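You operate a simulated robot arm through the tools that you are given. There is no shell and no other tool. Be economical: measure what you need, move in short steps, check, and stop when the job is done.

You run a simulated robot arm. Do the job below in one go: nothing can be reset, and whatever is moved stays where it is left.

## Task
Wipe the oil off the stone plate with the felt pad, then stand screw blocks 2 and 1 on it.
Fine: put the pad back. Set down upright: felt pad, what you pick out. What is to be rubbed or washed off counts as gone when no trace of it is left.
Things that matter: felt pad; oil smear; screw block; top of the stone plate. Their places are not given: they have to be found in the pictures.

The check looks at the end state, three seconds after you hand in, the way a careful person would. Anything else that was tipped, shoved, dropped, spilled or broken makes it a failure.

## Robot
A 6-joint arm with a two-finger parallel gripper, fixed in place. Base frame: the origin is at the foot of the arm, x ahead of it, y to its left, z up; the work surface is at about z = 0.85. Lengths are in m, angles in rad, forces in N, time in s.
With the tool pointing down near the work surface it reaches from about 0.24 to 0.64 m from the base axis. Its first joint turns from -1.152 to 1.152 rad. Payload 2.7 kg.
The tool frame sits at the grasp point between the pads (the TCP): z along the fingers, y along the line on which they close. The tips reach 0.023 m beyond it. The gripper opens to 0.094 m. The fingers are 0.038 m wide and 0.01 m thick; the gripper's body (0.054 by 0.096 m) begins 0.039 m behind the TCP.
Orientation is that of the tool frame in the base frame, as a unit quaternion [x, y, z, w]. With the fingers straight down and closing along the base's y, the tool's x points along the base's -x, its y along +y and its z along -z.

## Interface
- The arm moves only by the tool step_arm. Its argument "deltas" is a list of rows, each an object of numbers (a shift or turn left out is 0, a gripper value left out holds the last): "ax", "ay", "az": the turn, a rotation vector about the tool's x, y, z in rad; "dx", "dy", "dz": the shift along the tool's x, y, z in m; "jaw": the finger opening in m, from 0 to 0.094. In form: [{"ax": .., "ay": .., "az": .., "dx": .., "dy": .., "dz": .., "jaw": ..}, ...]. A call has 1 to 20 rows; each row shifts and turns the commanded pose from where the row before left it, along the tool's axes as they then stand. A row lasts 0.2 s, in which the tool goes at most 0.05 m and 0.15 rad; a call with a longer step from one row to the next is refused whole, and so is a gripper value outside its range. Where a pose cannot be reached the arm comes as near as it can. A force on the tool above 40 N (or 10 N above the force at the start of the call, whichever is more), or a blocked arm, ends the call early, and 0.2 s more pass. The fingers move at their own pace (about 0.045 m/s each) and stop on an object; they squeeze with about 22 N. The grip force told is the motor's: it shows also when the fingers shut on nothing. Time passes only in rows, and 0.2 s behind the last, so rows that do not move let the fingers close. The reply holds the time, the measured pose of the TCP, the force on the tool along the base axes, the opening and the grip force, in the units named above and with some noise, with the torque about the TCP (base axes, N m) and any sound that the robot's microphone picked up.
- Cameras (640 x 400 px; columns grow to the right, rows downward): "scene" is fixed at [0.0912, -0.4513, 1.3967]; the picture's right is [0.56, -0.83, 0.00], its down [-0.52, -0.35, -0.78] and it looks along [0.65, 0.44, -0.62] (base axes); focal length 352 px, centre (320, 200). "wrist" rides on the gripper at [0.086, 0.016, -0.074] in the tool frame; the picture's right is [-0.18, 0.98, 0.00], its down [-0.58, -0.11, -0.81] and it looks along [-0.79, -0.15, 0.59] (tool axes); focal length 243 px, centre (320, 200).
- get_image(camera): a new picture of that camera. No time passes.
- pixel_to_xyz(camera, pixels): for up to 12 pixels [column, row] of the newest picture of that camera ("zoom" is the newest enlarged one), the place [x, y, z] in the base frame of the surface seen there, good to about 0.002 m. No time passes.
- enlarge(camera, box): a new picture of the part [left, top, right, bottom] of that camera's present view, enlarged. No time passes.
- hand_in(): hands the job in; it is judged then, once.

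Keep the steps short. Do not move on a guess: measure, check each grasp and each placing, and mend mistakes. In all there are 80 turns and 38 pictures (those below and enlarged ones count). Leave the gripper open and the arm clear of the work at the hand-in unless told otherwise, and finish with a single line.

The tools are called after "Call:" as a command line: name --argument value ..., lists and objects as JSON in quotes. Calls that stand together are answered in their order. step_arm: Moves the arm, as the interface text tells. Its arguments: {"type":"object","properties":{"deltas":{"type":"array"}},"required":["deltas"]} The other tools are called the same way: get_image (camera) takes a picture; pixel_to_xyz (camera, pixels) gives the place of the surface under pixels of a picture; enlarge (camera, box) takes an enlarged picture of a part of a camera's view; hand_in () hands the job in.

At the start:

```text
time: 0.0
position: [0.3598, -0.1466, 1.1597]
tool_rot: [0.0, 1.0, 0.0, 0.0]
ft_force: [0.4, 0.1, 0.2]
ft_torque: [0.04, 0.03, 0.0]
grip_width: 0.0942
grip_force: 0.0
```

scene: 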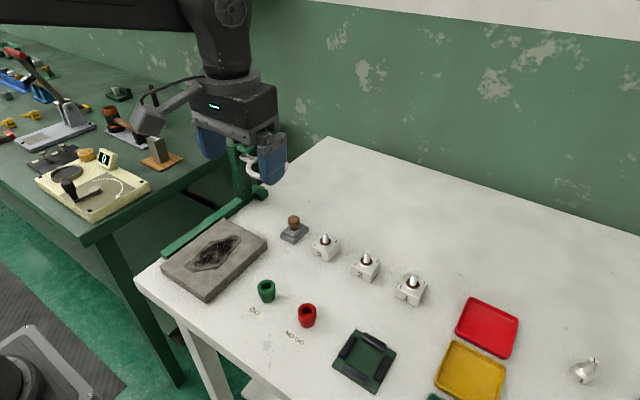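
wrist: 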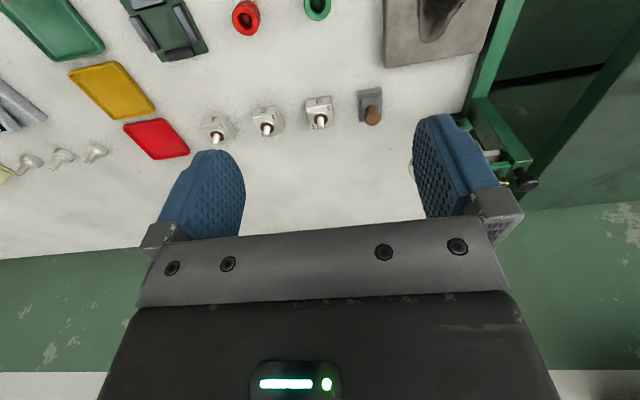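

I see the stone plate with a dark smear (scene ~213,255), the felt pad with knob (293,230), and three screw blocks (325,247), (366,266), (411,289). I'll enlarge these to read the block numbers.

Call:
enlarge --camera "scene" --box '[270, 200, 440, 306]'

Call:
enlarge --camera "scene" --box '[150, 200, 310, 300]'

Call:
enlarge --camera "wrist" --box '[190, 60, 510, 180]'

```text
3.76 times, centred on (355, 253) of scene
```

zoom: 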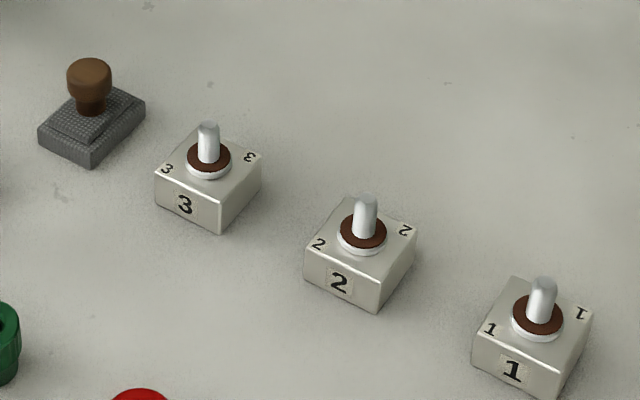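

```text
4.00 times, centred on (230, 250) of scene
```

zoom: 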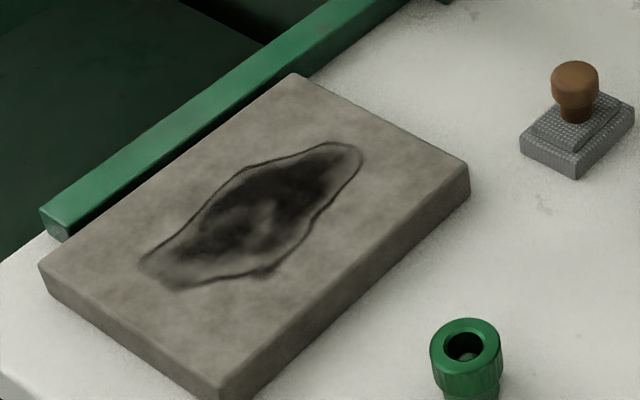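

```text
2.00 times, centred on (350, 120) of wrist
```

zoom: 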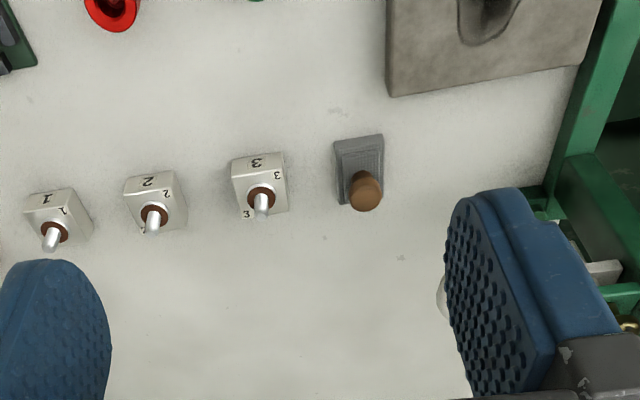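

The blocks read 3, 2 and 1 from left to right in the scene. Next I measure the plate corners, the smear extents and the pad points in the scene picture.

Call:
pixel_to_xyz --camera "scene" --pixels '[[223.7, 219.5], [265.5, 241.5], [161.5, 266], [205, 295], [239, 237], [186.5, 265.5], [193, 271], [217, 267], [211, 242], [228, 238], [238, 243], [200, 253]]'

Call:
pixel_to_xyz --camera "scene" --pixels '[[293.7, 217.5], [293.7, 221], [282, 233], [294, 240], [307, 228], [294, 243.5], [286, 230], [294, 234], [303, 228], [293, 227], [290, 247], [275, 238]]'

Call:
pixel_to_xyz --camera "scene" --pixels '[[352.3, 265], [370.5, 272], [381, 263], [364.5, 251.5], [366.5, 255], [396.5, 289], [412.5, 296], [427, 283], [409, 275], [414, 277.5], [370, 281], [411, 305]]'

Call:
get_image --camera "wrist"

```text
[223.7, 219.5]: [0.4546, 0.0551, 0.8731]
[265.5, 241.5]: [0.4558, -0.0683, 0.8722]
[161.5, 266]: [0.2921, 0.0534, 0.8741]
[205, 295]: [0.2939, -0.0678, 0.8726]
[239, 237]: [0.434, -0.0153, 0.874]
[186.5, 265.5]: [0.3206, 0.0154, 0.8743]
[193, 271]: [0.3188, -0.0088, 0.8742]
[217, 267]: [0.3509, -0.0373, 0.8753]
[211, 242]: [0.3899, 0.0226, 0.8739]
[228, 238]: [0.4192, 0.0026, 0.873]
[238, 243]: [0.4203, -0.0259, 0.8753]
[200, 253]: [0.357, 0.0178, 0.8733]
```

```text
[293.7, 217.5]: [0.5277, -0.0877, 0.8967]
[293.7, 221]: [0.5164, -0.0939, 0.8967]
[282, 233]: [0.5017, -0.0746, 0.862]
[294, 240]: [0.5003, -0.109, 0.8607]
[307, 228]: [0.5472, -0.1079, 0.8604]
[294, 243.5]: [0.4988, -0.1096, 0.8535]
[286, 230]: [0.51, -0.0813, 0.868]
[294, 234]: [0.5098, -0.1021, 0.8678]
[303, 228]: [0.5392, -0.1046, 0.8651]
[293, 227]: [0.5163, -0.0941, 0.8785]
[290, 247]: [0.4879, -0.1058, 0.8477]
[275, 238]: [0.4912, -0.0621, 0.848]
```

```text
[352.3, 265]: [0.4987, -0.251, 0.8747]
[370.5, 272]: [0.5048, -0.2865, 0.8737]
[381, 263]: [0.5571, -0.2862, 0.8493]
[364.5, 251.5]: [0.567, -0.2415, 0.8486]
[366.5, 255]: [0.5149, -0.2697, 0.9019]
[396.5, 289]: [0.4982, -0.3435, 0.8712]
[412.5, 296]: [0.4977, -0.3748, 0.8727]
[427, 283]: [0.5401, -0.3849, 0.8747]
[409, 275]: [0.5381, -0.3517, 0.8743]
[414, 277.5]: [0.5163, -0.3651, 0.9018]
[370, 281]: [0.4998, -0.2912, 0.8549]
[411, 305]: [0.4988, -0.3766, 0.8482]
```

```text
32 pictures are left
```

wrist: 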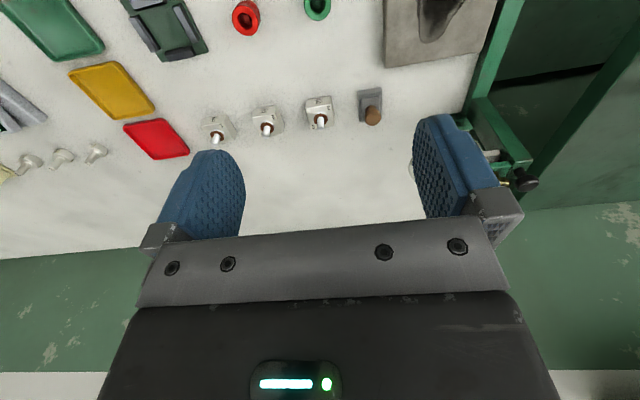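

I have the plate (x 0.292–0.456, y −0.068–0.055, top 0.874) and the pad (centre about 0.523, −0.092). Before moving, I check the height of the green rail and post next to the plate, and the knob width.

Call:
pixel_to_xyz --camera "scene" --pixels '[[238, 150], [243, 180], [262, 190], [252, 170], [215, 218], [168, 250], [245, 200], [289, 221], [298.5, 221], [364, 258], [369, 258], [270, 200]]'

Call:
enlarge --camera "scene" --box '[190, 120, 318, 250]'

```text
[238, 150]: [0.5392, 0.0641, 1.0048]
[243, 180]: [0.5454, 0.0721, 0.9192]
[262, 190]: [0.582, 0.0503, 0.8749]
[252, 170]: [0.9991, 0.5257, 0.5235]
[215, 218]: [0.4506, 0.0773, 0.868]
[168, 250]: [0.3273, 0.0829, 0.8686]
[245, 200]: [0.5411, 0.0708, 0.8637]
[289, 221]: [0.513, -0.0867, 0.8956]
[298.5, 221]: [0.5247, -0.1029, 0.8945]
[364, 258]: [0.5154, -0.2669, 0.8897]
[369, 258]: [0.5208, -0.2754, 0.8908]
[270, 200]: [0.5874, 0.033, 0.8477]
```

```text
3.08 times, centred on (254, 185) of scene
```

zoom: 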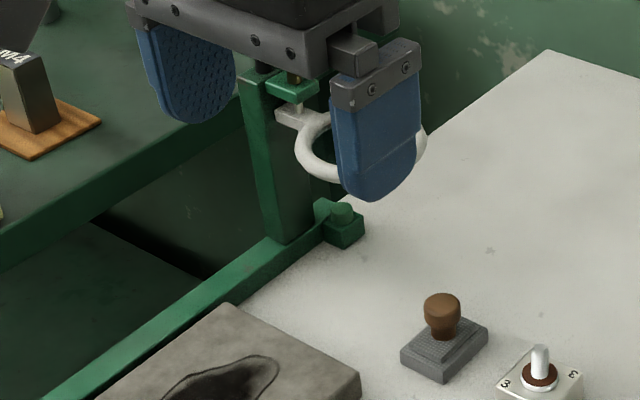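

A tall green post with a white ring stands at about (0.54, 0.065). I measure where the ring is so the gripper stays clear of it.

Call:
pixel_to_xyz --camera "zoom" --pixels '[[300, 150], [313, 170], [330, 177], [424, 150], [290, 115], [300, 85], [330, 120], [345, 225], [441, 300], [425, 310], [460, 310], [441, 335]]'

```text
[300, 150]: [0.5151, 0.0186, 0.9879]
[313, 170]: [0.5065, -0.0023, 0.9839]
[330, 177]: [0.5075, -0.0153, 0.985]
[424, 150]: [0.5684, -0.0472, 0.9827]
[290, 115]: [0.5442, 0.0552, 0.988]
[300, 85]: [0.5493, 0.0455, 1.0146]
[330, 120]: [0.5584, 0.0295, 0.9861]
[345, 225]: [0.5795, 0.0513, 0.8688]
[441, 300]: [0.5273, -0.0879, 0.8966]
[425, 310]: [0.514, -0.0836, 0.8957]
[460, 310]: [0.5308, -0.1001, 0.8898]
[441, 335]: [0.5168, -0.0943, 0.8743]
```

The ring is at z≈0.985 and spans about x 0.505–0.585, y −0.05–0.03, close to the pad. With the fingers closing along y, the gripper body would touch it. I turn the tool −90° about its z, so the fingers close along x and the camera faces −y. I do this up here and narrow the jaw.

Call:
step_arm --deltas '[{"az": -0.1428, "jaw": 0.06}, {"az": -0.1428}, {"az": -0.1428}, {"az": -0.1428}, {"az": -0.1428}, {"az": -0.1428}, {"az": -0.1428}, {"az": -0.1428}, {"az": -0.1428}, {"az": -0.1428}, {"az": -0.1428}, {}]'

```text
time: 2.6
position: [0.3604, -0.1463, 1.1586]
tool_rot: [0.708, -0.706, 0.0, 0.001]
ft_force: [-0.1, -0.2, 0.0]
ft_torque: [0.01, 0.02, -0.02]
grip_width: 0.06
grip_force: 0.1
```

Tool x now points to base −y and tool y to base −x. I move over the pad and come down to z≈1.04, then look.

Call:
step_arm --deltas '[{"dy": -0.0325, "dx": -0.0109}, {"dy": -0.0325, "dx": -0.0109}, {"dy": -0.0325, "dx": -0.0109}, {"dy": -0.0325, "dx": -0.0109}, {"dy": -0.0325, "dx": -0.0109}, {"dz": 0.04}, {"dz": 0.04}, {"dz": 0.04}, {}]'

Call:
get_image --camera "scene"

Call:
get_image --camera "wrist"

```text
time: 4.6
position: [0.5228, -0.0919, 1.0385]
tool_rot: [-0.707, 0.708, 0.0, -0.001]
ft_force: [0.0, 0.2, 0.5]
ft_torque: [0.01, 0.01, -0.05]
grip_width: 0.0601
grip_force: 0.1
```

```text
30 pictures are left
```

scene: 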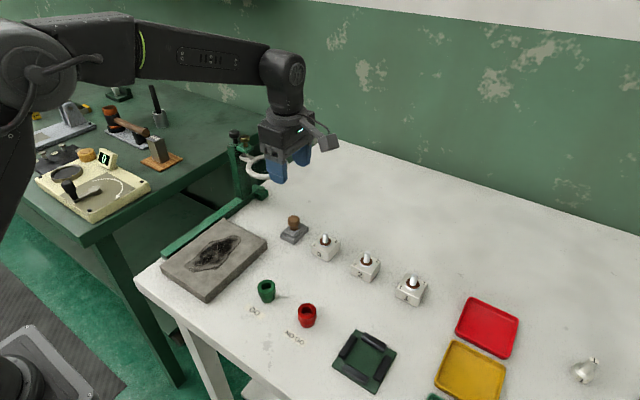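

```text
29 pictures are left
```

wrist: 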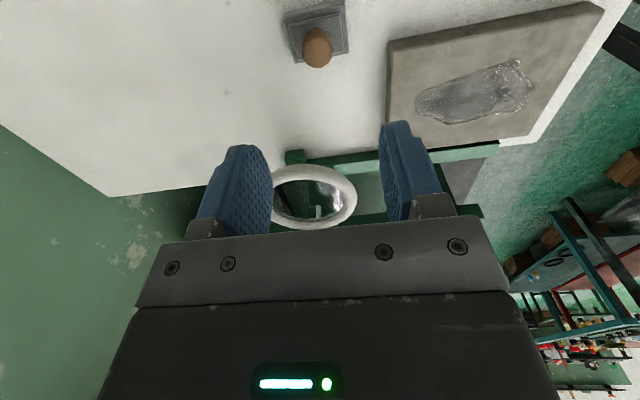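

The pad's knob (317,47) and the ring (312,197) are visible in the wrist view. I measure both from here to confirm clearance and centring.

Call:
pixel_to_xyz --camera "wrist" --pixels '[[276, 185], [290, 172], [312, 168], [340, 175], [355, 195], [312, 228], [305, 45], [331, 45], [317, 30], [317, 60], [285, 15], [346, 5]]'

```text
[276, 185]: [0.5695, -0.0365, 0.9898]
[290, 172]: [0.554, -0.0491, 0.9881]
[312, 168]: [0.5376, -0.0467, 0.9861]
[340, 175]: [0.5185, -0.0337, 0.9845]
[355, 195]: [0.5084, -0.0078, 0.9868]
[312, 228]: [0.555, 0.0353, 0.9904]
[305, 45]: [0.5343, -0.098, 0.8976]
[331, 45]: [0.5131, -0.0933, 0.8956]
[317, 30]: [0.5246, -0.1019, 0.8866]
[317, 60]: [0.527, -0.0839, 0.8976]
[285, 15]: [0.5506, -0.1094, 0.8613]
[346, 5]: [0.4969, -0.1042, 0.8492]
```

The ring's nearest edge is y≈−0.05 and the body edge will be at −0.065, so it is clear. The knob centre is about (0.5235, −0.092). I descend to z≈0.896 and don't close yet.

Call:
step_arm --deltas '[{"dz": 0.03}, {"dz": 0.03}, {"dz": 0.03}, {"dz": 0.03}, {"dz": 0.0225}, {}]'

Call:
enlarge --camera "scene" --box '[220, 140, 380, 260]'

```text
time: 5.8
position: [0.5257, -0.0914, 0.91]
tool_rot: [0.708, -0.706, 0.006, -0.004]
ft_force: [0.4, -0.7, 9.1]
ft_torque: [0.43, 0.0, -0.01]
grip_width: 0.0599
grip_force: 0.1
stopped in row 6: the force on the tool passed its limit at 60 N (the readings are from after the stop); the commanded pose is now the measured one
```

```text
3.33 times, centred on (300, 200) of scene
```

zoom: 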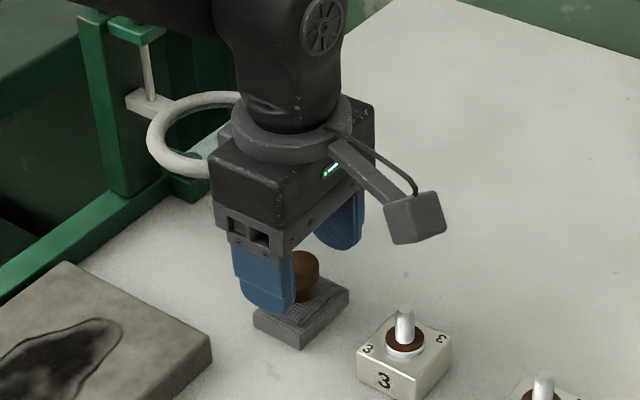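

Blocked at z 0.91. The torque (0.43 N·m at 9 N) puts the contact about 0.047 m toward +y, so the wider housing above the body has come down on the ring. I back up straight away and check that the ring hasn't moved.

Call:
step_arm --deltas '[{"dz": -0.03}, {"dz": -0.03}, {"dz": -0.03}, {"dz": -0.035}, {}]'

Call:
get_image --camera "wrist"

```text
time: 7.0
position: [0.5248, -0.0913, 1.0331]
tool_rot: [0.708, -0.706, 0.004, -0.004]
ft_force: [-0.4, 0.6, 0.1]
ft_torque: [-0.02, -0.01, -0.01]
grip_width: 0.0601
grip_force: 0.1
```

```text
27 pictures are left
```

wrist: 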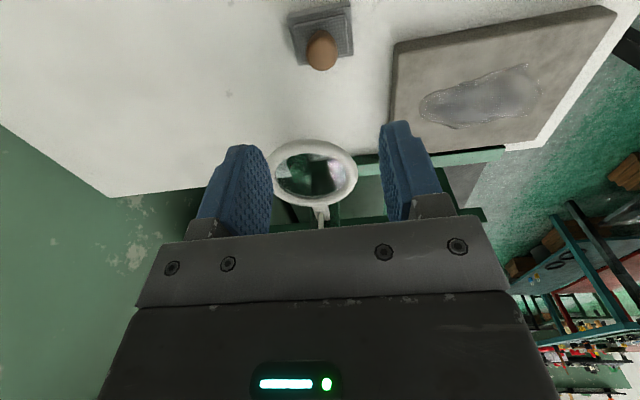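

The ring looks displaced: it was at (312,197) and is now at (312,174). I measure it again.

Call:
pixel_to_xyz --camera "wrist" --pixels '[[271, 175], [288, 150], [312, 143], [340, 152], [354, 175], [300, 205], [322, 205], [322, 218], [312, 175], [320, 35], [308, 50], [335, 50]]'

Call:
enlarge --camera "scene" --box '[200, 110, 340, 250]'

```text
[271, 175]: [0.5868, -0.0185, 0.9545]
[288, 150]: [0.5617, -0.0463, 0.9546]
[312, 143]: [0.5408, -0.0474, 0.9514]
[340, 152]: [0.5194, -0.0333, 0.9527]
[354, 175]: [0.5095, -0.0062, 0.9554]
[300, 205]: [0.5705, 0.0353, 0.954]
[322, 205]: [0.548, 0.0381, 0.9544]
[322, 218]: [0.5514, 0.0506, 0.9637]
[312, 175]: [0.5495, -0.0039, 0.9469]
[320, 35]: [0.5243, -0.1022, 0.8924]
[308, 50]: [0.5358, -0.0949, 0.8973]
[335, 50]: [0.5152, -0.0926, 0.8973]
```

```text
2.86 times, centred on (270, 180) of scene
```

zoom: 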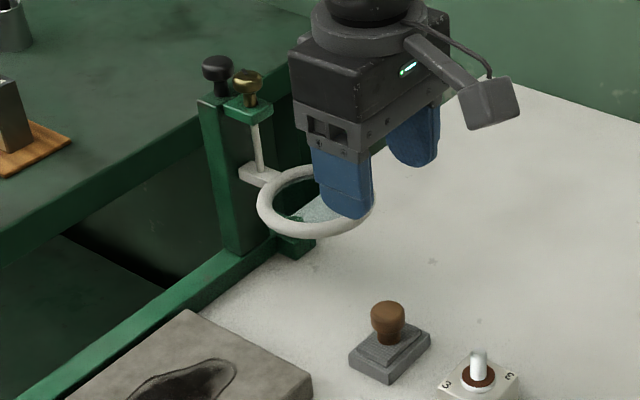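

The ring is a magnifier on a sliding rod, and my contact pushed it down from z≈0.987 to about 0.954. That has to be undone. Its outer diameter is about 0.08 m, so the gripper can straddle it and lift it back. First I measure the holder around it.

Call:
pixel_to_xyz --camera "zoom" --pixels '[[246, 85], [247, 74], [217, 63], [250, 108], [270, 105], [258, 140], [258, 173], [278, 178], [240, 110], [263, 215], [320, 232], [370, 205]]'

Call:
enlarge --camera "scene" --box '[215, 120, 305, 210]'

```text
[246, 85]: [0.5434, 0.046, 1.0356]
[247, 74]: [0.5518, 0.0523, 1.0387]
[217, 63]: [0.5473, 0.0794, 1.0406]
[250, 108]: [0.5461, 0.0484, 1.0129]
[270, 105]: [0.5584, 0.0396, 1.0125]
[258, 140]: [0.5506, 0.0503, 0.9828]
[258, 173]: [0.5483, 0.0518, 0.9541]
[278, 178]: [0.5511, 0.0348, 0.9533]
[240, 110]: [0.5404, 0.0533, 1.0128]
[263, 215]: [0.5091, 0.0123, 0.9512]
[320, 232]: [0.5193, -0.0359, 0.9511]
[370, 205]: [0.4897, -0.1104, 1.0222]
```

```text
4.44 times, centred on (260, 165) of scene
```

zoom: 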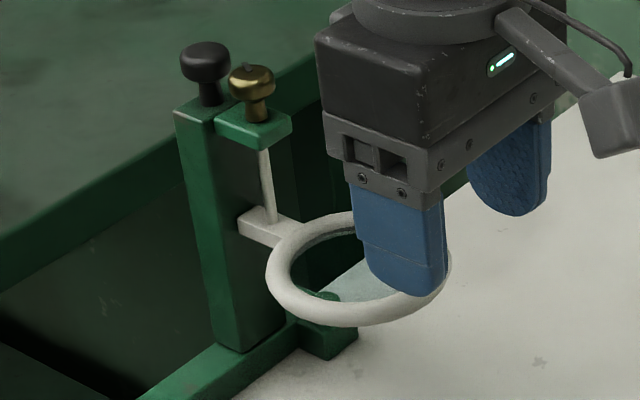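

The carriage is held by friction on the rod. I measure the ring outline more exactly so I can straddle it evenly.

Call:
pixel_to_xyz --camera "zoom" --pixels '[[268, 268], [275, 290], [300, 312], [345, 323], [390, 318], [448, 268], [345, 217], [310, 222], [318, 300], [340, 285], [255, 95], [262, 80]]'

Call:
pixel_to_xyz --camera "wrist" --pixels '[[272, 165], [271, 180], [275, 190], [356, 165], [357, 178], [353, 190], [312, 140], [330, 144], [280, 200], [345, 198], [312, 205], [290, 175]]'

```text
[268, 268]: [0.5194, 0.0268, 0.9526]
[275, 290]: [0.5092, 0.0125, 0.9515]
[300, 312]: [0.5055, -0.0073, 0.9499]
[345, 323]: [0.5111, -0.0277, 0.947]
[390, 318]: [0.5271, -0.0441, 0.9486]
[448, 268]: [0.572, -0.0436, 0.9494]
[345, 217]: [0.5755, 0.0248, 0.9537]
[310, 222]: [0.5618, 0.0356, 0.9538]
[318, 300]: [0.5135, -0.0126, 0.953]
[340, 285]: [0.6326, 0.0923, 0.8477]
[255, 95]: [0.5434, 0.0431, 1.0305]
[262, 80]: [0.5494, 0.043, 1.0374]
```

```text
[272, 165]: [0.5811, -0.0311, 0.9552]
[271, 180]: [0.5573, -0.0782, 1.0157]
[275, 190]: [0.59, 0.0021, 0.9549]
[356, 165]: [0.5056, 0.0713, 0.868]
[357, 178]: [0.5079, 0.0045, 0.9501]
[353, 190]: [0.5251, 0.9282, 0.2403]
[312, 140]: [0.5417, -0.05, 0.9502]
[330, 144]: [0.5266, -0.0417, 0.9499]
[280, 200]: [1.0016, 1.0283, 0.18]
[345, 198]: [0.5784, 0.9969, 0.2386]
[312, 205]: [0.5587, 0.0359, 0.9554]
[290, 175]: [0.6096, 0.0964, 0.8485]
```

The ring's outer circle is centred at about (0.549, −0.007) with diameter ≈0.086, which leaves 3–4 mm per side at full opening. I level the tool, open fully and move over the ring, with tips at ≈1.01 and staying short of the holder arm at y≥0.035.

Call:
step_arm --deltas '[{"ax": -0.0113, "jaw": 0.094}, {"dy": -0.012, "dx": -0.024}, {"dy": -0.012, "dx": -0.024}, {"dx": -0.021}, {}, {}]'

Call:
get_image --camera "wrist"

```text
time: 8.4
position: [0.5487, -0.0227, 1.033]
tool_rot: [0.708, -0.706, -0.001, 0.0]
ft_force: [-0.5, 0.2, 0.2]
ft_torque: [-0.02, 0.04, -0.01]
grip_width: 0.0942
grip_force: 0.1
```

```text
24 pictures are left
```

wrist: 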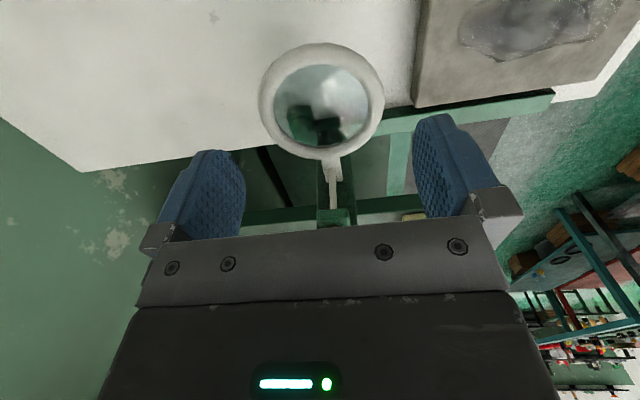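

Good view of the magnifier. I measure its outer edges to centre on it.

Call:
pixel_to_xyz --camera "wrist" --pixels '[[260, 95], [260, 105], [263, 85], [265, 115], [384, 95], [384, 105], [382, 85], [381, 115], [320, 43], [320, 156], [322, 100], [322, 125]]'

```text
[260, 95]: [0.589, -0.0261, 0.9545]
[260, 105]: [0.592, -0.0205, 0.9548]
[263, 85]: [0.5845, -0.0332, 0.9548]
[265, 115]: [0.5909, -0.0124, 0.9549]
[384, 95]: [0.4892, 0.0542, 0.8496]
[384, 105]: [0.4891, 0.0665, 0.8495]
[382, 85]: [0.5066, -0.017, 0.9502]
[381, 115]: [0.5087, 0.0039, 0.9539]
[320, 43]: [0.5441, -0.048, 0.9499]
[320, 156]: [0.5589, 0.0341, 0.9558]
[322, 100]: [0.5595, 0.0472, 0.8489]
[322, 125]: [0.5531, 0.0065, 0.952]
```

Centre confirmed at x≈0.5495, diameter ≈0.087. I descend slowly around the ring, watching the force.

Call:
step_arm --deltas '[{"dz": 0.02, "dy": -0.0008}, {"dz": 0.02}, {"dz": 0.01}, {"dz": 0.005}, {"dz": 0.005}, {}]'

Call:
get_image --camera "scene"

```text
time: 9.8
position: [0.551, -0.0225, 0.9779]
tool_rot: [0.709, -0.706, 0.004, -0.004]
ft_force: [-5.0, -0.2, 32.2]
ft_torque: [0.6, -1.4, -0.06]
grip_width: 0.0914
grip_force: 0.0
```

```text
23 pictures are left
```

scene: 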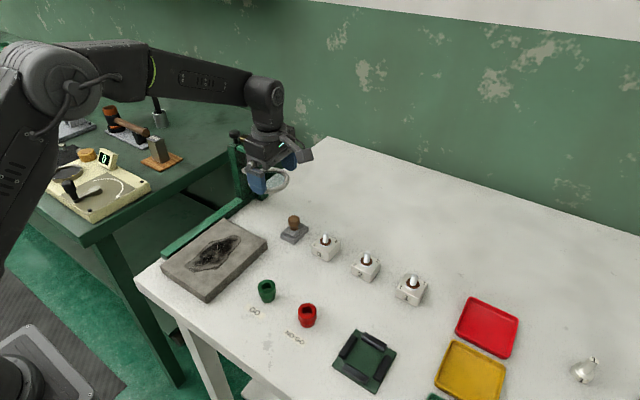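

The force is 32 N up, with the torque placing the contact at about (0.594, −0.004). The +x finger is sitting on the ring's edge. I raise off it and re-measure.

Call:
step_arm --deltas '[{"dz": -0.01}, {"dz": -0.02}, {"dz": -0.02}, {}]'

Call:
enlarge --camera "wrist" --box '[230, 20, 430, 170]'

```text
time: 10.8
position: [0.5496, -0.023, 1.0225]
tool_rot: [0.709, -0.705, 0.0, 0.001]
ft_force: [0.0, 0.2, 0.1]
ft_torque: [-0.01, -0.01, -0.02]
grip_width: 0.0938
grip_force: 0.1
```

```text
2.67 times, centred on (330, 95) of wrist
```

zoom: 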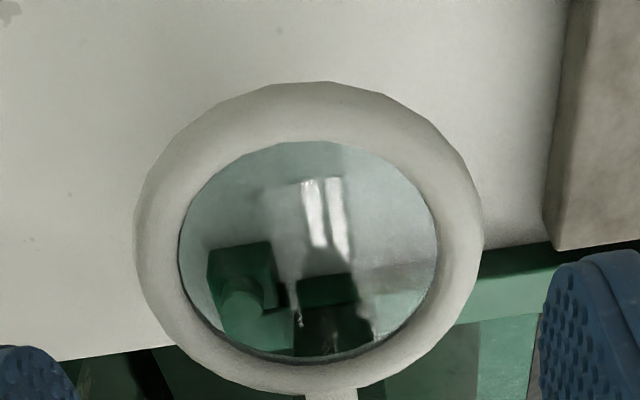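

Call:
pixel_to_xyz --camera "zoom" --pixels '[[136, 225], [136, 250], [139, 275], [147, 300], [480, 225], [481, 250], [478, 275], [470, 300], [320, 84], [200, 372], [420, 365], [160, 240]]'

```text
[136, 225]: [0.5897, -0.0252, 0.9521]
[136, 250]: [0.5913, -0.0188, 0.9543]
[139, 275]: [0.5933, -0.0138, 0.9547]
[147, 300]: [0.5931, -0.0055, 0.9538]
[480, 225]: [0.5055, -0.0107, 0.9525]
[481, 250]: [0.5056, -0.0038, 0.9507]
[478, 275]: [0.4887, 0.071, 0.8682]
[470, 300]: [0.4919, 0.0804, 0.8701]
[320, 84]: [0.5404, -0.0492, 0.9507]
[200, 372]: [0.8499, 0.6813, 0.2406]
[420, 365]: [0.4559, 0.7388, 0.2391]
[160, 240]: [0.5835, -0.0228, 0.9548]
```

The ring is unmoved at 0.9545, so the height is still to be mended. I retry with a 2.5 mm shift toward +x, going only 8 mm past the earlier contact height.

Call:
step_arm --deltas '[{"dy": -0.0025, "dz": 0.02, "jaw": 0.094}, {"dz": 0.02}, {"dz": 0.006}, {"dz": 0.003}, {"dz": 0.004}, {}]'

```text
time: 12.0
position: [0.5541, -0.0228, 0.9786]
tool_rot: [0.708, -0.706, 0.004, -0.004]
ft_force: [-0.3, -0.7, 5.1]
ft_torque: [0.1, 0.32, -0.05]
grip_width: 0.094
grip_force: 0.0
stopped in row 5: the force on the tool passed its limit at 45 N (the readings are from after the stop); the commanded pose is now the measured one
```

Now the −x finger touches, so a full-diameter straddle is too tight. Moving 20 mm toward −y the fingers meet a narrower chord (≈0.083), giving 5 mm per side. I raise, level and shift, then descend there.

Call:
step_arm --deltas '[{"dz": -0.02}, {"dz": -0.02, "ax": -0.0113}, {"dx": 0.0195, "dy": 0.0036}, {}, {"dz": 0.02}, {"dz": 0.015}, {"dz": 0.005}, {"dz": 0.005}, {"dz": 0.004}, {}]'

```text
time: 14.2
position: [0.5501, -0.042, 0.9706]
tool_rot: [0.708, -0.706, 0.0, 0.001]
ft_force: [0.4, 0.1, -0.1]
ft_torque: [0.0, 0.03, 0.01]
grip_width: 0.0943
grip_force: 0.1
```

No contact, and the tips are beside the tube. I go 18 mm lower, then close gently.

Call:
step_arm --deltas '[{"dz": 0.006}, {"dz": 0.006}, {"dz": 0.006}, {}, {"jaw": 0.07}, {}, {}, {}]'

```text
time: 16.0
position: [0.5496, -0.042, 0.9509]
tool_rot: [0.708, -0.706, 0.0, 0.001]
ft_force: [0.2, -1.6, -2.3]
ft_torque: [-0.03, 0.03, 0.14]
grip_width: 0.0819
grip_force: 44.9
```

The ring is gripped (0.0819 m). I lift 10 mm slowly to see whether it follows.

Call:
step_arm --deltas '[{"dz": -0.003}, {"dz": -0.003}, {"dz": -0.004}, {}]'

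Call:
enlarge --camera "scene" --box '[215, 120, 305, 210]'

```text
time: 17.0
position: [0.5512, -0.0431, 0.9621]
tool_rot: [0.708, -0.706, 0.0, 0.0]
ft_force: [0.0, -5.9, -1.6]
ft_torque: [0.36, 0.23, 0.33]
grip_width: 0.0819
grip_force: 44.9
```

```text
4.44 times, centred on (260, 165) of scene
```

zoom: 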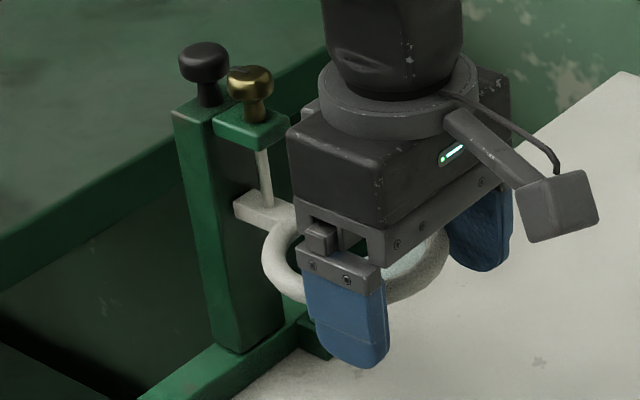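

The carriage moved up with the gripper. I measure its height now.

Call:
pixel_to_xyz --camera "zoom" --pixels '[[250, 205], [270, 212], [285, 225], [270, 250], [275, 270], [290, 290], [240, 207], [262, 170]]'

```text
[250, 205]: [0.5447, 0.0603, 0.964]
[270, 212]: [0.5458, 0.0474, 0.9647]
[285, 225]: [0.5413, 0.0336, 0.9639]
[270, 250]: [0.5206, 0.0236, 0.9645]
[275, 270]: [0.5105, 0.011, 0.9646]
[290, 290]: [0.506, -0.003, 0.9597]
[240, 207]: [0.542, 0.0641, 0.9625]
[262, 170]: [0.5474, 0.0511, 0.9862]
```

It tracks: the ring is at 0.9645 and the original was ≈0.988. I lift the remaining 24 mm.

Call:
step_arm --deltas '[{"dz": -0.004}, {"dz": -0.004}, {"dz": -0.004}, {"dz": -0.004}, {"dz": -0.004}, {"dz": -0.004}, {}]'

Call:
enlarge --camera "scene" --box '[215, 120, 305, 210]'

```text
time: 18.6
position: [0.5504, -0.0412, 0.9849]
tool_rot: [0.708, -0.706, 0.001, 0.001]
ft_force: [0.2, -4.7, -1.9]
ft_torque: [-0.3, 0.49, -0.06]
grip_width: 0.0814
grip_force: 45.3
```

```text
4.44 times, centred on (260, 165) of scene
```

zoom: 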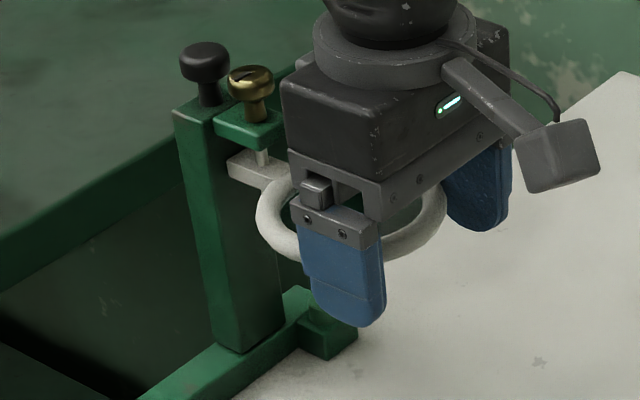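

Call:
pixel_to_xyz --camera "zoom" --pixels '[[240, 167], [255, 172], [275, 178], [280, 190], [265, 200], [268, 220], [278, 240], [235, 160]]'

```text
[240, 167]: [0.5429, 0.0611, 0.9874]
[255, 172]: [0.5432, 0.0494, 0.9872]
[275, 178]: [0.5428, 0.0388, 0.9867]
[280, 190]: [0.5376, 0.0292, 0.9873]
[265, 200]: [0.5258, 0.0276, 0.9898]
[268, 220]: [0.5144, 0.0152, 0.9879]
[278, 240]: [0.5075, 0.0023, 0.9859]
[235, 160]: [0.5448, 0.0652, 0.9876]
```

The carriage is back at z≈0.9875, matching the original 0.988. I open the jaw, wait a moment, then check that it holds before retreating.

Call:
step_arm --deltas '[{"jaw": 0.094}, {}, {}, {}, {"dz": -0.01}, {"dz": -0.02}, {"dz": -0.03}, {"dz": -0.03}, {"dx": 0.03}, {"dx": 0.028}, {}]'

Call:
get_image --camera "wrist"

```text
time: 21.0
position: [0.551, -0.0999, 1.0758]
tool_rot: [0.708, -0.706, 0.0, 0.001]
ft_force: [-0.4, -0.2, -0.6]
ft_torque: [-0.01, 0.02, -0.01]
grip_width: 0.094
grip_force: 0.1
```

```text
19 pictures are left
```

wrist: 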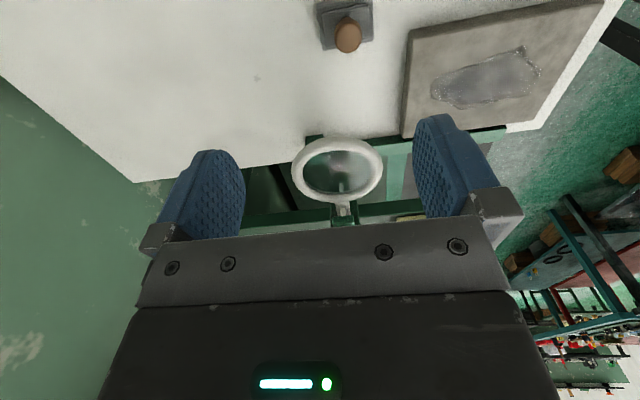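

Call:
pixel_to_xyz --camera "wrist" --pixels '[[296, 172], [310, 150], [337, 143], [365, 150], [378, 170], [330, 200], [345, 208], [348, 22], [336, 35], [361, 35], [348, 48], [322, 12]]'

```text
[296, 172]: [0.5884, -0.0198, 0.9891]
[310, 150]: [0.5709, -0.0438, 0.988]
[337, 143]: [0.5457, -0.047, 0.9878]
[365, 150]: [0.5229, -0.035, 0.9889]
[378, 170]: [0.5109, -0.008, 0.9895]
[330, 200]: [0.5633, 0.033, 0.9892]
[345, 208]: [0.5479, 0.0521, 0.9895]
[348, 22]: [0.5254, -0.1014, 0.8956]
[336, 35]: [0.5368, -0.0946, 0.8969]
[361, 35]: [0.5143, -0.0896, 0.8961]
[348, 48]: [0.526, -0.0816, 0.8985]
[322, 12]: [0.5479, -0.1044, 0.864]
```

The magnifier is back at ≈0.988 and holds by itself. For the pad I tilt the tool 0.25 rad so the housing leans away from the ring (top toward −y), narrow the jaw, and come down to z≈0.966 above the knob.

Call:
step_arm --deltas '[{"ay": -0.125, "jaw": 0.06}, {"ay": -0.125}, {"dx": 0.0068, "dy": 0.0066, "dz": 0.02665}, {"dx": 0.0068, "dy": 0.0066, "dz": 0.02665}, {"dx": 0.0068, "dy": 0.0066, "dz": 0.02665}, {"dx": 0.0068, "dy": 0.0066, "dz": 0.02665}, {}]'

Call:
enlarge --camera "scene" --box '[220, 130, 350, 260]'

```text
time: 22.6
position: [0.5241, -0.1002, 0.9641]
tool_rot: [0.703, -0.7, -0.087, -0.087]
ft_force: [0.3, 0.8, -0.3]
ft_torque: [-0.02, -0.01, -0.02]
grip_width: 0.0599
grip_force: 0.2
```

```text
3.08 times, centred on (285, 195) of scene
```

zoom: 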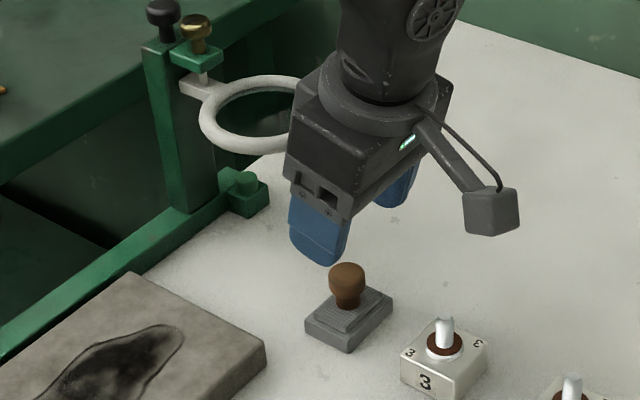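

The lean is right and the ring is clear. I descend straight down to z≈0.898 in small steps.

Call:
step_arm --deltas '[{"dx": 0.0038, "dz": 0.016}, {"dx": 0.0038, "dz": 0.016}, {"dx": 0.0038, "dz": 0.016}, {"dx": 0.0038, "dz": 0.016}, {}]'

Call:
enlarge --camera "scene" --box '[220, 130, 350, 260]'

```text
time: 23.8
position: [0.5239, -0.0995, 0.8996]
tool_rot: [0.702, -0.701, -0.088, -0.088]
ft_force: [-1.2, -0.2, 0.1]
ft_torque: [0.0, 0.0, 0.01]
grip_width: 0.0598
grip_force: 0.1
```

```text
3.08 times, centred on (285, 195) of scene
```

zoom: 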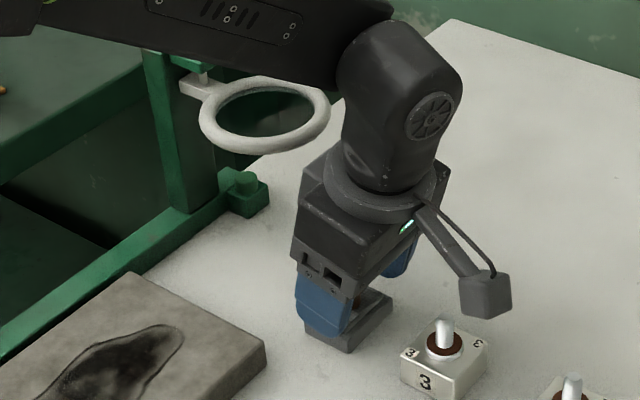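

No contact, and the ring is untouched. I close on the knob.

Call:
step_arm --deltas '[{"jaw": 0.01}, {}, {}, {}, {}]'

```text
time: 25.0
position: [0.5241, -0.0986, 0.8998]
tool_rot: [0.703, -0.7, -0.087, -0.087]
ft_force: [0.2, -0.1, 0.4]
ft_torque: [-0.01, -0.02, 0.03]
grip_width: 0.0249
grip_force: 22.3
```

Knob held at 0.025 m. I lift 50 mm, then move toward −x away from the ring to x≈0.43.

Call:
step_arm --deltas '[{"dx": -0.0062, "dz": -0.0242}, {"dx": -0.0062, "dz": -0.0242}, {"dy": 0.032}, {"dy": 0.032}, {"dy": 0.03}, {}]'

Call:
enlarge --camera "scene" --box '[140, 130, 340, 300]'

```text
time: 26.4
position: [0.4281, -0.0993, 0.9498]
tool_rot: [0.703, -0.7, -0.088, -0.087]
ft_force: [0.0, -0.6, -0.8]
ft_torque: [-0.01, -0.01, 0.0]
grip_width: 0.0244
grip_force: 21.9
```

```text
2.35 times, centred on (240, 215) of scene
```

zoom: 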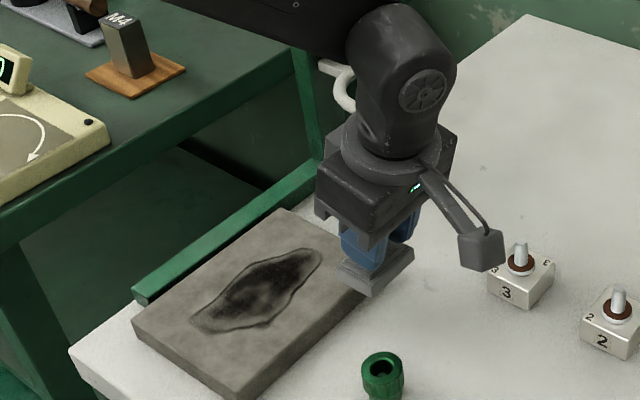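

The pad hangs level. With the pad on the table the TCP is at 0.8997, so on the plate (0.874) it should be about 0.926. I move in y to put the pad over the smear's upper end (pad y≈0.015).

Call:
step_arm --deltas '[{"dx": -0.035, "dz": 0.0089}, {"dx": -0.035, "dz": 0.0089}, {"dx": -0.0345, "dz": 0.0088}, {}]'

Call:
step_arm --deltas '[{"dx": 0.0037, "dz": 0.0145}, {"dx": 0.0012, "dz": 0.0048}, {"dx": 0.0007, "dz": 0.0029}, {"dx": 0.0005, "dz": 0.0019}, {}]'

```text
time: 27.4
position: [0.4301, 0.0101, 0.9483]
tool_rot: [0.702, -0.701, -0.087, -0.087]
ft_force: [0.1, 1.0, -0.7]
ft_torque: [-0.01, 0.01, -0.03]
grip_width: 0.0246
grip_force: 21.9
```

```text
time: 28.6
position: [0.4296, 0.0087, 0.9251]
tool_rot: [0.703, -0.701, -0.087, -0.086]
ft_force: [0.7, -1.3, 1.1]
ft_torque: [-0.02, 0.02, 0.01]
grip_width: 0.0247
grip_force: 22.2
```

Just touching (1 N at z 0.925). I press 2 mm more and check the force.

Call:
step_arm --deltas '[{"dx": 0.0005, "dz": 0.0019}, {}]'

```text
time: 29.2
position: [0.4303, 0.0086, 0.9237]
tool_rot: [0.703, -0.701, -0.087, -0.088]
ft_force: [-4.4, -1.6, 18.4]
ft_torque: [0.1, 0.05, 0.06]
grip_width: 0.0246
grip_force: 21.9
```

18 N is more than needed, so I ease 0.8 mm and stroke along −x.

Call:
step_arm --deltas '[{"dx": -0.0002, "dz": -0.0008}, {"dy": 0.015}, {"dy": 0.015}, {"dy": 0.015}, {"dy": 0.015}, {"dy": 0.015}, {"dy": 0.015}, {"dy": 0.015}, {}]'

```text
time: 31.2
position: [0.3251, 0.0083, 0.9243]
tool_rot: [0.702, -0.701, -0.087, -0.087]
ft_force: [1.9, -0.4, 2.1]
ft_torque: [0.02, 0.02, 0.0]
grip_width: 0.0244
grip_force: 21.7
```

The stroke went through, with force down to 2 N at this end. I press slightly more, step the row by −0.02 in y, stroke back, step again and stroke once more.

Call:
step_arm --deltas '[{"dx": 0.0001, "dz": 0.0005}, {"dx": 0.0097, "dz": -0.0025}, {"dx": 0.0097, "dz": -0.0025}, {"dy": -0.015}, {"dy": -0.015}, {"dy": -0.015}, {"dy": -0.015}, {"dy": -0.015}, {"dy": -0.015}, {"dy": -0.015}, {}]'

Call:
step_arm --deltas '[{"dx": 0.0097, "dz": -0.0025}, {"dx": 0.0097, "dz": -0.0025}, {"dy": 0.015}, {"dy": 0.015}, {"dy": 0.015}, {"dy": 0.015}, {"dy": 0.015}, {"dy": 0.015}, {"dy": 0.015}, {}]'

```text
time: 33.6
position: [0.4294, -0.0118, 0.9236]
tool_rot: [0.703, -0.7, -0.088, -0.087]
ft_force: [-0.6, 0.5, 3.6]
ft_torque: [0.05, 0.0, -0.01]
grip_width: 0.0242
grip_force: 22.5
```

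```text
time: 35.8
position: [0.325, -0.0311, 0.9241]
tool_rot: [0.703, -0.701, -0.087, -0.088]
ft_force: [0.8, 0.3, 0.7]
ft_torque: [0.01, 0.03, -0.02]
grip_width: 0.0246
grip_force: 22.3
```

I lift 60 mm and move aside (+x end, −y) to look at the plate.

Call:
step_arm --deltas '[{"dx": -0.0074, "dz": -0.029}, {"dx": -0.0074, "dz": -0.029}, {"dx": 0.035, "dz": -0.009, "dy": -0.02}, {"dx": 0.035, "dz": -0.009, "dy": -0.03}, {"dx": 0.02, "dz": -0.005, "dy": -0.04}, {}]'

Call:
enlarge --camera "scene" --box '[140, 190, 320, 310]'

```text
time: 37.2
position: [0.4157, -0.125, 0.9835]
tool_rot: [0.703, -0.7, -0.087, -0.087]
ft_force: [-0.2, -0.1, -0.2]
ft_torque: [0.0, 0.01, 0.02]
grip_width: 0.024
grip_force: 21.6
```

```text
3.33 times, centred on (230, 250) of scene
```

zoom: 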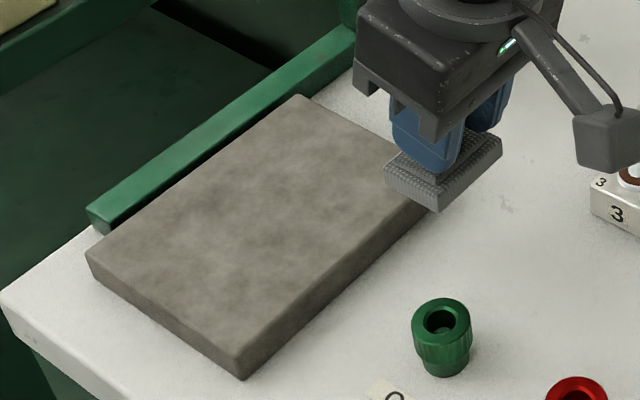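

The smear looks gone. I take a closer look for any faint trace.

Call:
enlarge --camera "scene" --box '[175, 220, 255, 285]'

```text
6.15 times, centred on (215, 252) of scene
```

zoom: 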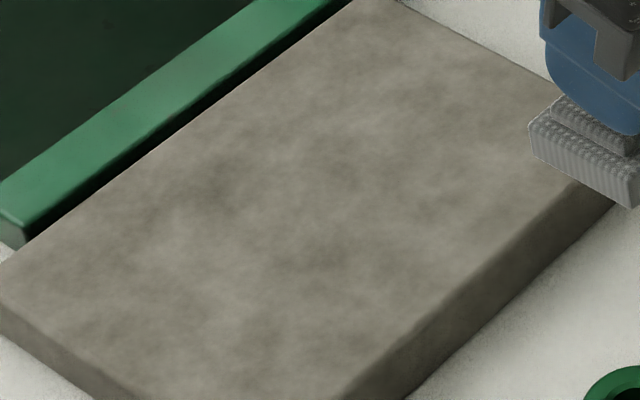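

The plate is clean. I return the pad above its old place at (0.524, −0.099).

Call:
step_arm --deltas '[{"dy": -0.036}, {"dy": -0.036}, {"dy": -0.0364}, {"dx": -0.0252, "dz": 0.0064}, {}]'

Call:
enlarge --camera "scene" --box '[220, 130, 350, 260]'

```text
time: 38.4
position: [0.5243, -0.0979, 0.9827]
tool_rot: [0.703, -0.701, -0.087, -0.087]
ft_force: [-0.5, -0.4, -0.8]
ft_torque: [0.02, -0.02, -0.01]
grip_width: 0.0246
grip_force: 22.2
```

```text
3.08 times, centred on (285, 195) of scene
```

zoom: 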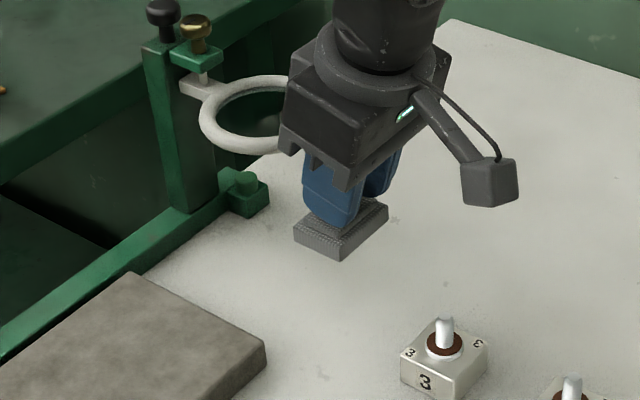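

The pad is level. I lower it to about 4 mm above the table, then fine steps until touch.

Call:
step_arm --deltas '[{"dx": 0.0054, "dz": 0.02}, {"dx": 0.0054, "dz": 0.02}, {"dx": 0.0051, "dz": 0.02}, {"dx": 0.0041, "dz": 0.0152}, {"dx": 0.0004, "dz": 0.0015}, {}]'

Call:
step_arm --deltas '[{"dx": 0.0002, "dz": 0.001}, {"dx": 0.0002, "dz": 0.001}, {}]'

```text
time: 39.8
position: [0.5234, -0.099, 0.9042]
tool_rot: [0.703, -0.7, -0.088, -0.088]
ft_force: [0.9, -0.1, -1.0]
ft_torque: [-0.02, -0.03, 0.02]
grip_width: 0.0244
grip_force: 22.2
```

```text
time: 40.6
position: [0.524, -0.0984, 0.9014]
tool_rot: [0.703, -0.701, -0.087, -0.087]
ft_force: [0.0, -0.4, -0.8]
ft_torque: [0.02, 0.02, -0.01]
grip_width: 0.0249
grip_force: 22.0
```

Call:
step_arm --deltas '[{"dx": 0.0002, "dz": 0.001}, {"dx": 0.0002, "dz": 0.001}, {}]'

```text
time: 41.4
position: [0.5246, -0.0987, 0.899]
tool_rot: [0.702, -0.701, -0.087, -0.088]
ft_force: [0.7, 0.5, -1.1]
ft_torque: [-0.02, 0.0, 0.02]
grip_width: 0.0244
grip_force: 22.1
```

Still no touch, so I continue in 0.7 mm steps.

Call:
step_arm --deltas '[{"dx": 0.0002, "dz": 0.0007}, {"dx": 0.0002, "dz": 0.0007}, {}]'

```text
time: 42.2
position: [0.5237, -0.0977, 0.8973]
tool_rot: [0.703, -0.7, -0.088, -0.087]
ft_force: [0.4, -1.1, -1.1]
ft_torque: [-0.02, 0.0, 0.0]
grip_width: 0.0246
grip_force: 22.2
```

Call:
step_arm --deltas '[{"dx": 0.0002, "dz": 0.0007}, {"dx": 0.0002, "dz": 0.0007}, {}]'

Call:
enlarge --camera "scene" --box '[250, 170, 340, 260]'

```text
time: 43.0
position: [0.5233, -0.0987, 0.8988]
tool_rot: [0.703, -0.701, -0.087, -0.087]
ft_force: [-4.6, 0.3, 13.3]
ft_torque: [0.1, 0.06, 0.07]
grip_width: 0.0245
grip_force: 21.8
```

```text
4.44 times, centred on (295, 215) of scene
```

zoom: 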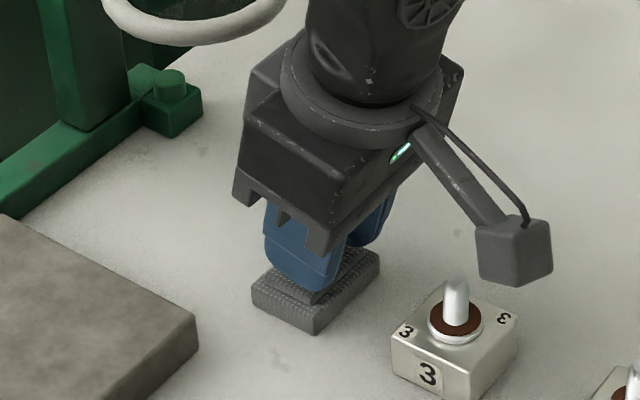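

It's on the table (13 N). I ease 1 mm, open to 0.06, and rise straight up.

Call:
step_arm --deltas '[{"dx": -0.0002, "dz": -0.001}, {"jaw": 0.06}, {}, {}, {"dx": -0.0025, "dz": -0.01}, {"dx": -0.005, "dz": -0.02}, {"dx": -0.0074, "dz": -0.029}, {"dx": -0.0074, "dz": -0.029}, {"dx": -0.0074, "dz": -0.029}, {}]'

Call:
get_image --camera "scene"

```text
time: 45.2
position: [0.5235, -0.0989, 1.0196]
tool_rot: [0.703, -0.7, -0.087, -0.087]
ft_force: [0.8, 0.4, 1.1]
ft_torque: [0.0, -0.01, -0.02]
grip_width: 0.0601
grip_force: 0.1
```

```text
11 pictures are left
```

scene: 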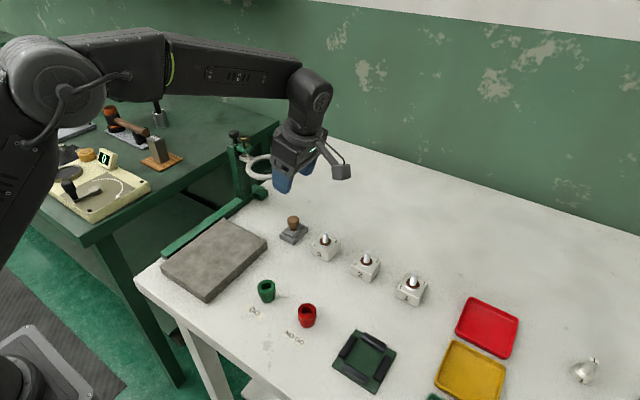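

The pad stands back in place. From this same picture I verify the pad and ring, and measure blocks 2 and 1.

Call:
pixel_to_xyz --camera "scene" --pixels '[[282, 233], [294, 240], [307, 228], [293.7, 219], [248, 165], [253, 174], [352.3, 266.5], [368, 273], [378, 265], [363, 255], [366, 259], [366.5, 256]]'

Call:
pixel_to_xyz --camera "scene" --pixels '[[353, 265], [369.5, 271.5], [380, 261], [360, 258], [374, 268], [398, 287], [412, 294], [425, 283], [404, 281], [419, 289], [410, 280], [417, 280]]'

```text
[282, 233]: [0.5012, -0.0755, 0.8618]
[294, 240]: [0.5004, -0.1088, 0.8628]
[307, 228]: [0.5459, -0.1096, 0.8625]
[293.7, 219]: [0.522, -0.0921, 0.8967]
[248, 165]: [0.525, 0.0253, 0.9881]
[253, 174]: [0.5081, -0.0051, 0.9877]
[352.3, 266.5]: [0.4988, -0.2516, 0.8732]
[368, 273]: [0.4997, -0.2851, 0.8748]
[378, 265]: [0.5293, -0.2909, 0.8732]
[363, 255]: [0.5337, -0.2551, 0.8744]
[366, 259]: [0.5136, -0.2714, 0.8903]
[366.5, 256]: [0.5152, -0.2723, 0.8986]
```

```text
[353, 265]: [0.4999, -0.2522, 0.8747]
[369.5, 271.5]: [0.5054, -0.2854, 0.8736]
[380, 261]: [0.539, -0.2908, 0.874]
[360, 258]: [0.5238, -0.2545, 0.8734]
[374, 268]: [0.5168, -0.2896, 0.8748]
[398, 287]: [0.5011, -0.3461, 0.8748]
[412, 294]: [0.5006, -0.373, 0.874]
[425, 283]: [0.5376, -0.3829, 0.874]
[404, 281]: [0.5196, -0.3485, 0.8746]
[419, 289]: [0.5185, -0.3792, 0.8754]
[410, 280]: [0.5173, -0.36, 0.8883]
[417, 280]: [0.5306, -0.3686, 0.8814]
```

The pad and ring are within 1 mm of their start poses. Block 2 is centred at about (0.519, −0.271) and block 1 at about (0.519, −0.364). Both are square with the axes, 0.042 wide, with top at 0.874 and screw top at ≈0.902. I level the tool, open to 0.07 and go above block 2.

Call:
step_arm --deltas '[{"dx": 0.02, "jaw": 0.07}, {"ay": 0.125}, {"ay": 0.125}, {"dx": 0.038}, {"dx": 0.038}, {"dx": 0.038}, {"dx": 0.0387, "dy": 0.0045}, {}]'

Call:
get_image --camera "wrist"

```text
time: 47.0
position: [0.5193, -0.2699, 1.0157]
tool_rot: [0.708, -0.706, 0.0, 0.0]
ft_force: [0.4, -0.1, -0.1]
ft_torque: [-0.04, -0.03, 0.01]
grip_width: 0.0699
grip_force: 0.1
```

```text
10 pictures are left
```

wrist: 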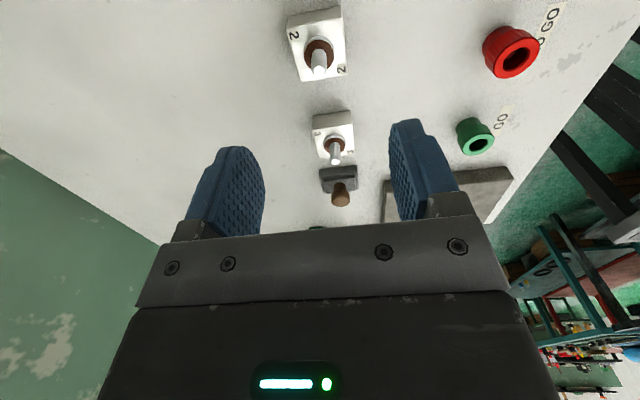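

Block 2 is visible at (317,45). I measure its corners to confirm centre and yaw.

Call:
pixel_to_xyz --camera "wrist" --pixels '[[290, 22], [338, 10], [301, 79], [344, 70], [320, 68], [313, 60], [327, 60], [295, 50], [342, 40], [310, 17]]'

```text
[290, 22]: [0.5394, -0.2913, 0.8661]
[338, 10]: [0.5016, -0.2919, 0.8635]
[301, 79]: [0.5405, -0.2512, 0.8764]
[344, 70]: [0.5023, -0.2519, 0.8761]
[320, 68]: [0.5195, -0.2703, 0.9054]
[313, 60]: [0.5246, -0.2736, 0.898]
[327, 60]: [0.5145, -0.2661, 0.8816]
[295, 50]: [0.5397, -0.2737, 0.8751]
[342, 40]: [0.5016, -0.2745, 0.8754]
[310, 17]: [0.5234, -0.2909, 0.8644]
```

Centre (0.520, −0.271), square with the tool. I descend to z≈0.879 (tips 0.856, body 0.918 above the screw) and close.

Call:
step_arm --deltas '[{"dz": 0.035, "dx": 0.001, "dy": -0.0007}, {"dz": 0.035}, {"dz": 0.035}, {"dz": 0.02}, {"dz": 0.0115}, {}]'

Call:
step_arm --deltas '[{"jaw": 0.025}, {}, {}, {}]'

```text
time: 48.4
position: [0.5204, -0.2721, 0.8774]
tool_rot: [0.708, -0.706, 0.001, 0.001]
ft_force: [-1.7, 0.0, 0.1]
ft_torque: [-0.01, 0.0, -0.02]
grip_width: 0.0694
grip_force: 0.0
```

```text
time: 49.4
position: [0.5204, -0.2717, 0.8772]
tool_rot: [0.708, -0.706, 0.001, 0.001]
ft_force: [-2.4, -0.7, -0.1]
ft_torque: [-0.08, 0.11, 0.03]
grip_width: 0.0438
grip_force: 22.1
```

Block 2 held (0.0438 m). I lift 90 mm, move −x first (clear of the ring), then +y over the plate at (0.415, −0.006).

Call:
step_arm --deltas '[{"dz": -0.02}, {"dz": -0.035}, {"dz": -0.035}, {"dy": 0.035}, {"dy": 0.035}, {"dy": 0.035}, {"dx": -0.04}, {"dx": -0.04}, {"dx": -0.04}, {"dx": -0.04}, {"dx": -0.04}, {"dx": -0.04}, {"dx": -0.026}, {}]'

Call:
step_arm --deltas '[{"dz": 0.03}, {"dz": 0.02}, {"dz": 0.008}, {}]'

```text
time: 52.4
position: [0.4142, -0.0055, 0.967]
tool_rot: [0.708, -0.706, 0.0, 0.001]
ft_force: [0.0, 0.0, -4.1]
ft_torque: [0.0, 0.02, -0.02]
grip_width: 0.0439
grip_force: 21.4
```

```text
time: 53.4
position: [0.4135, -0.0058, 0.9083]
tool_rot: [0.708, -0.706, 0.001, 0.001]
ft_force: [-0.2, 0.6, -4.4]
ft_torque: [-0.03, -0.01, -0.01]
grip_width: 0.0438
grip_force: 22.1
```

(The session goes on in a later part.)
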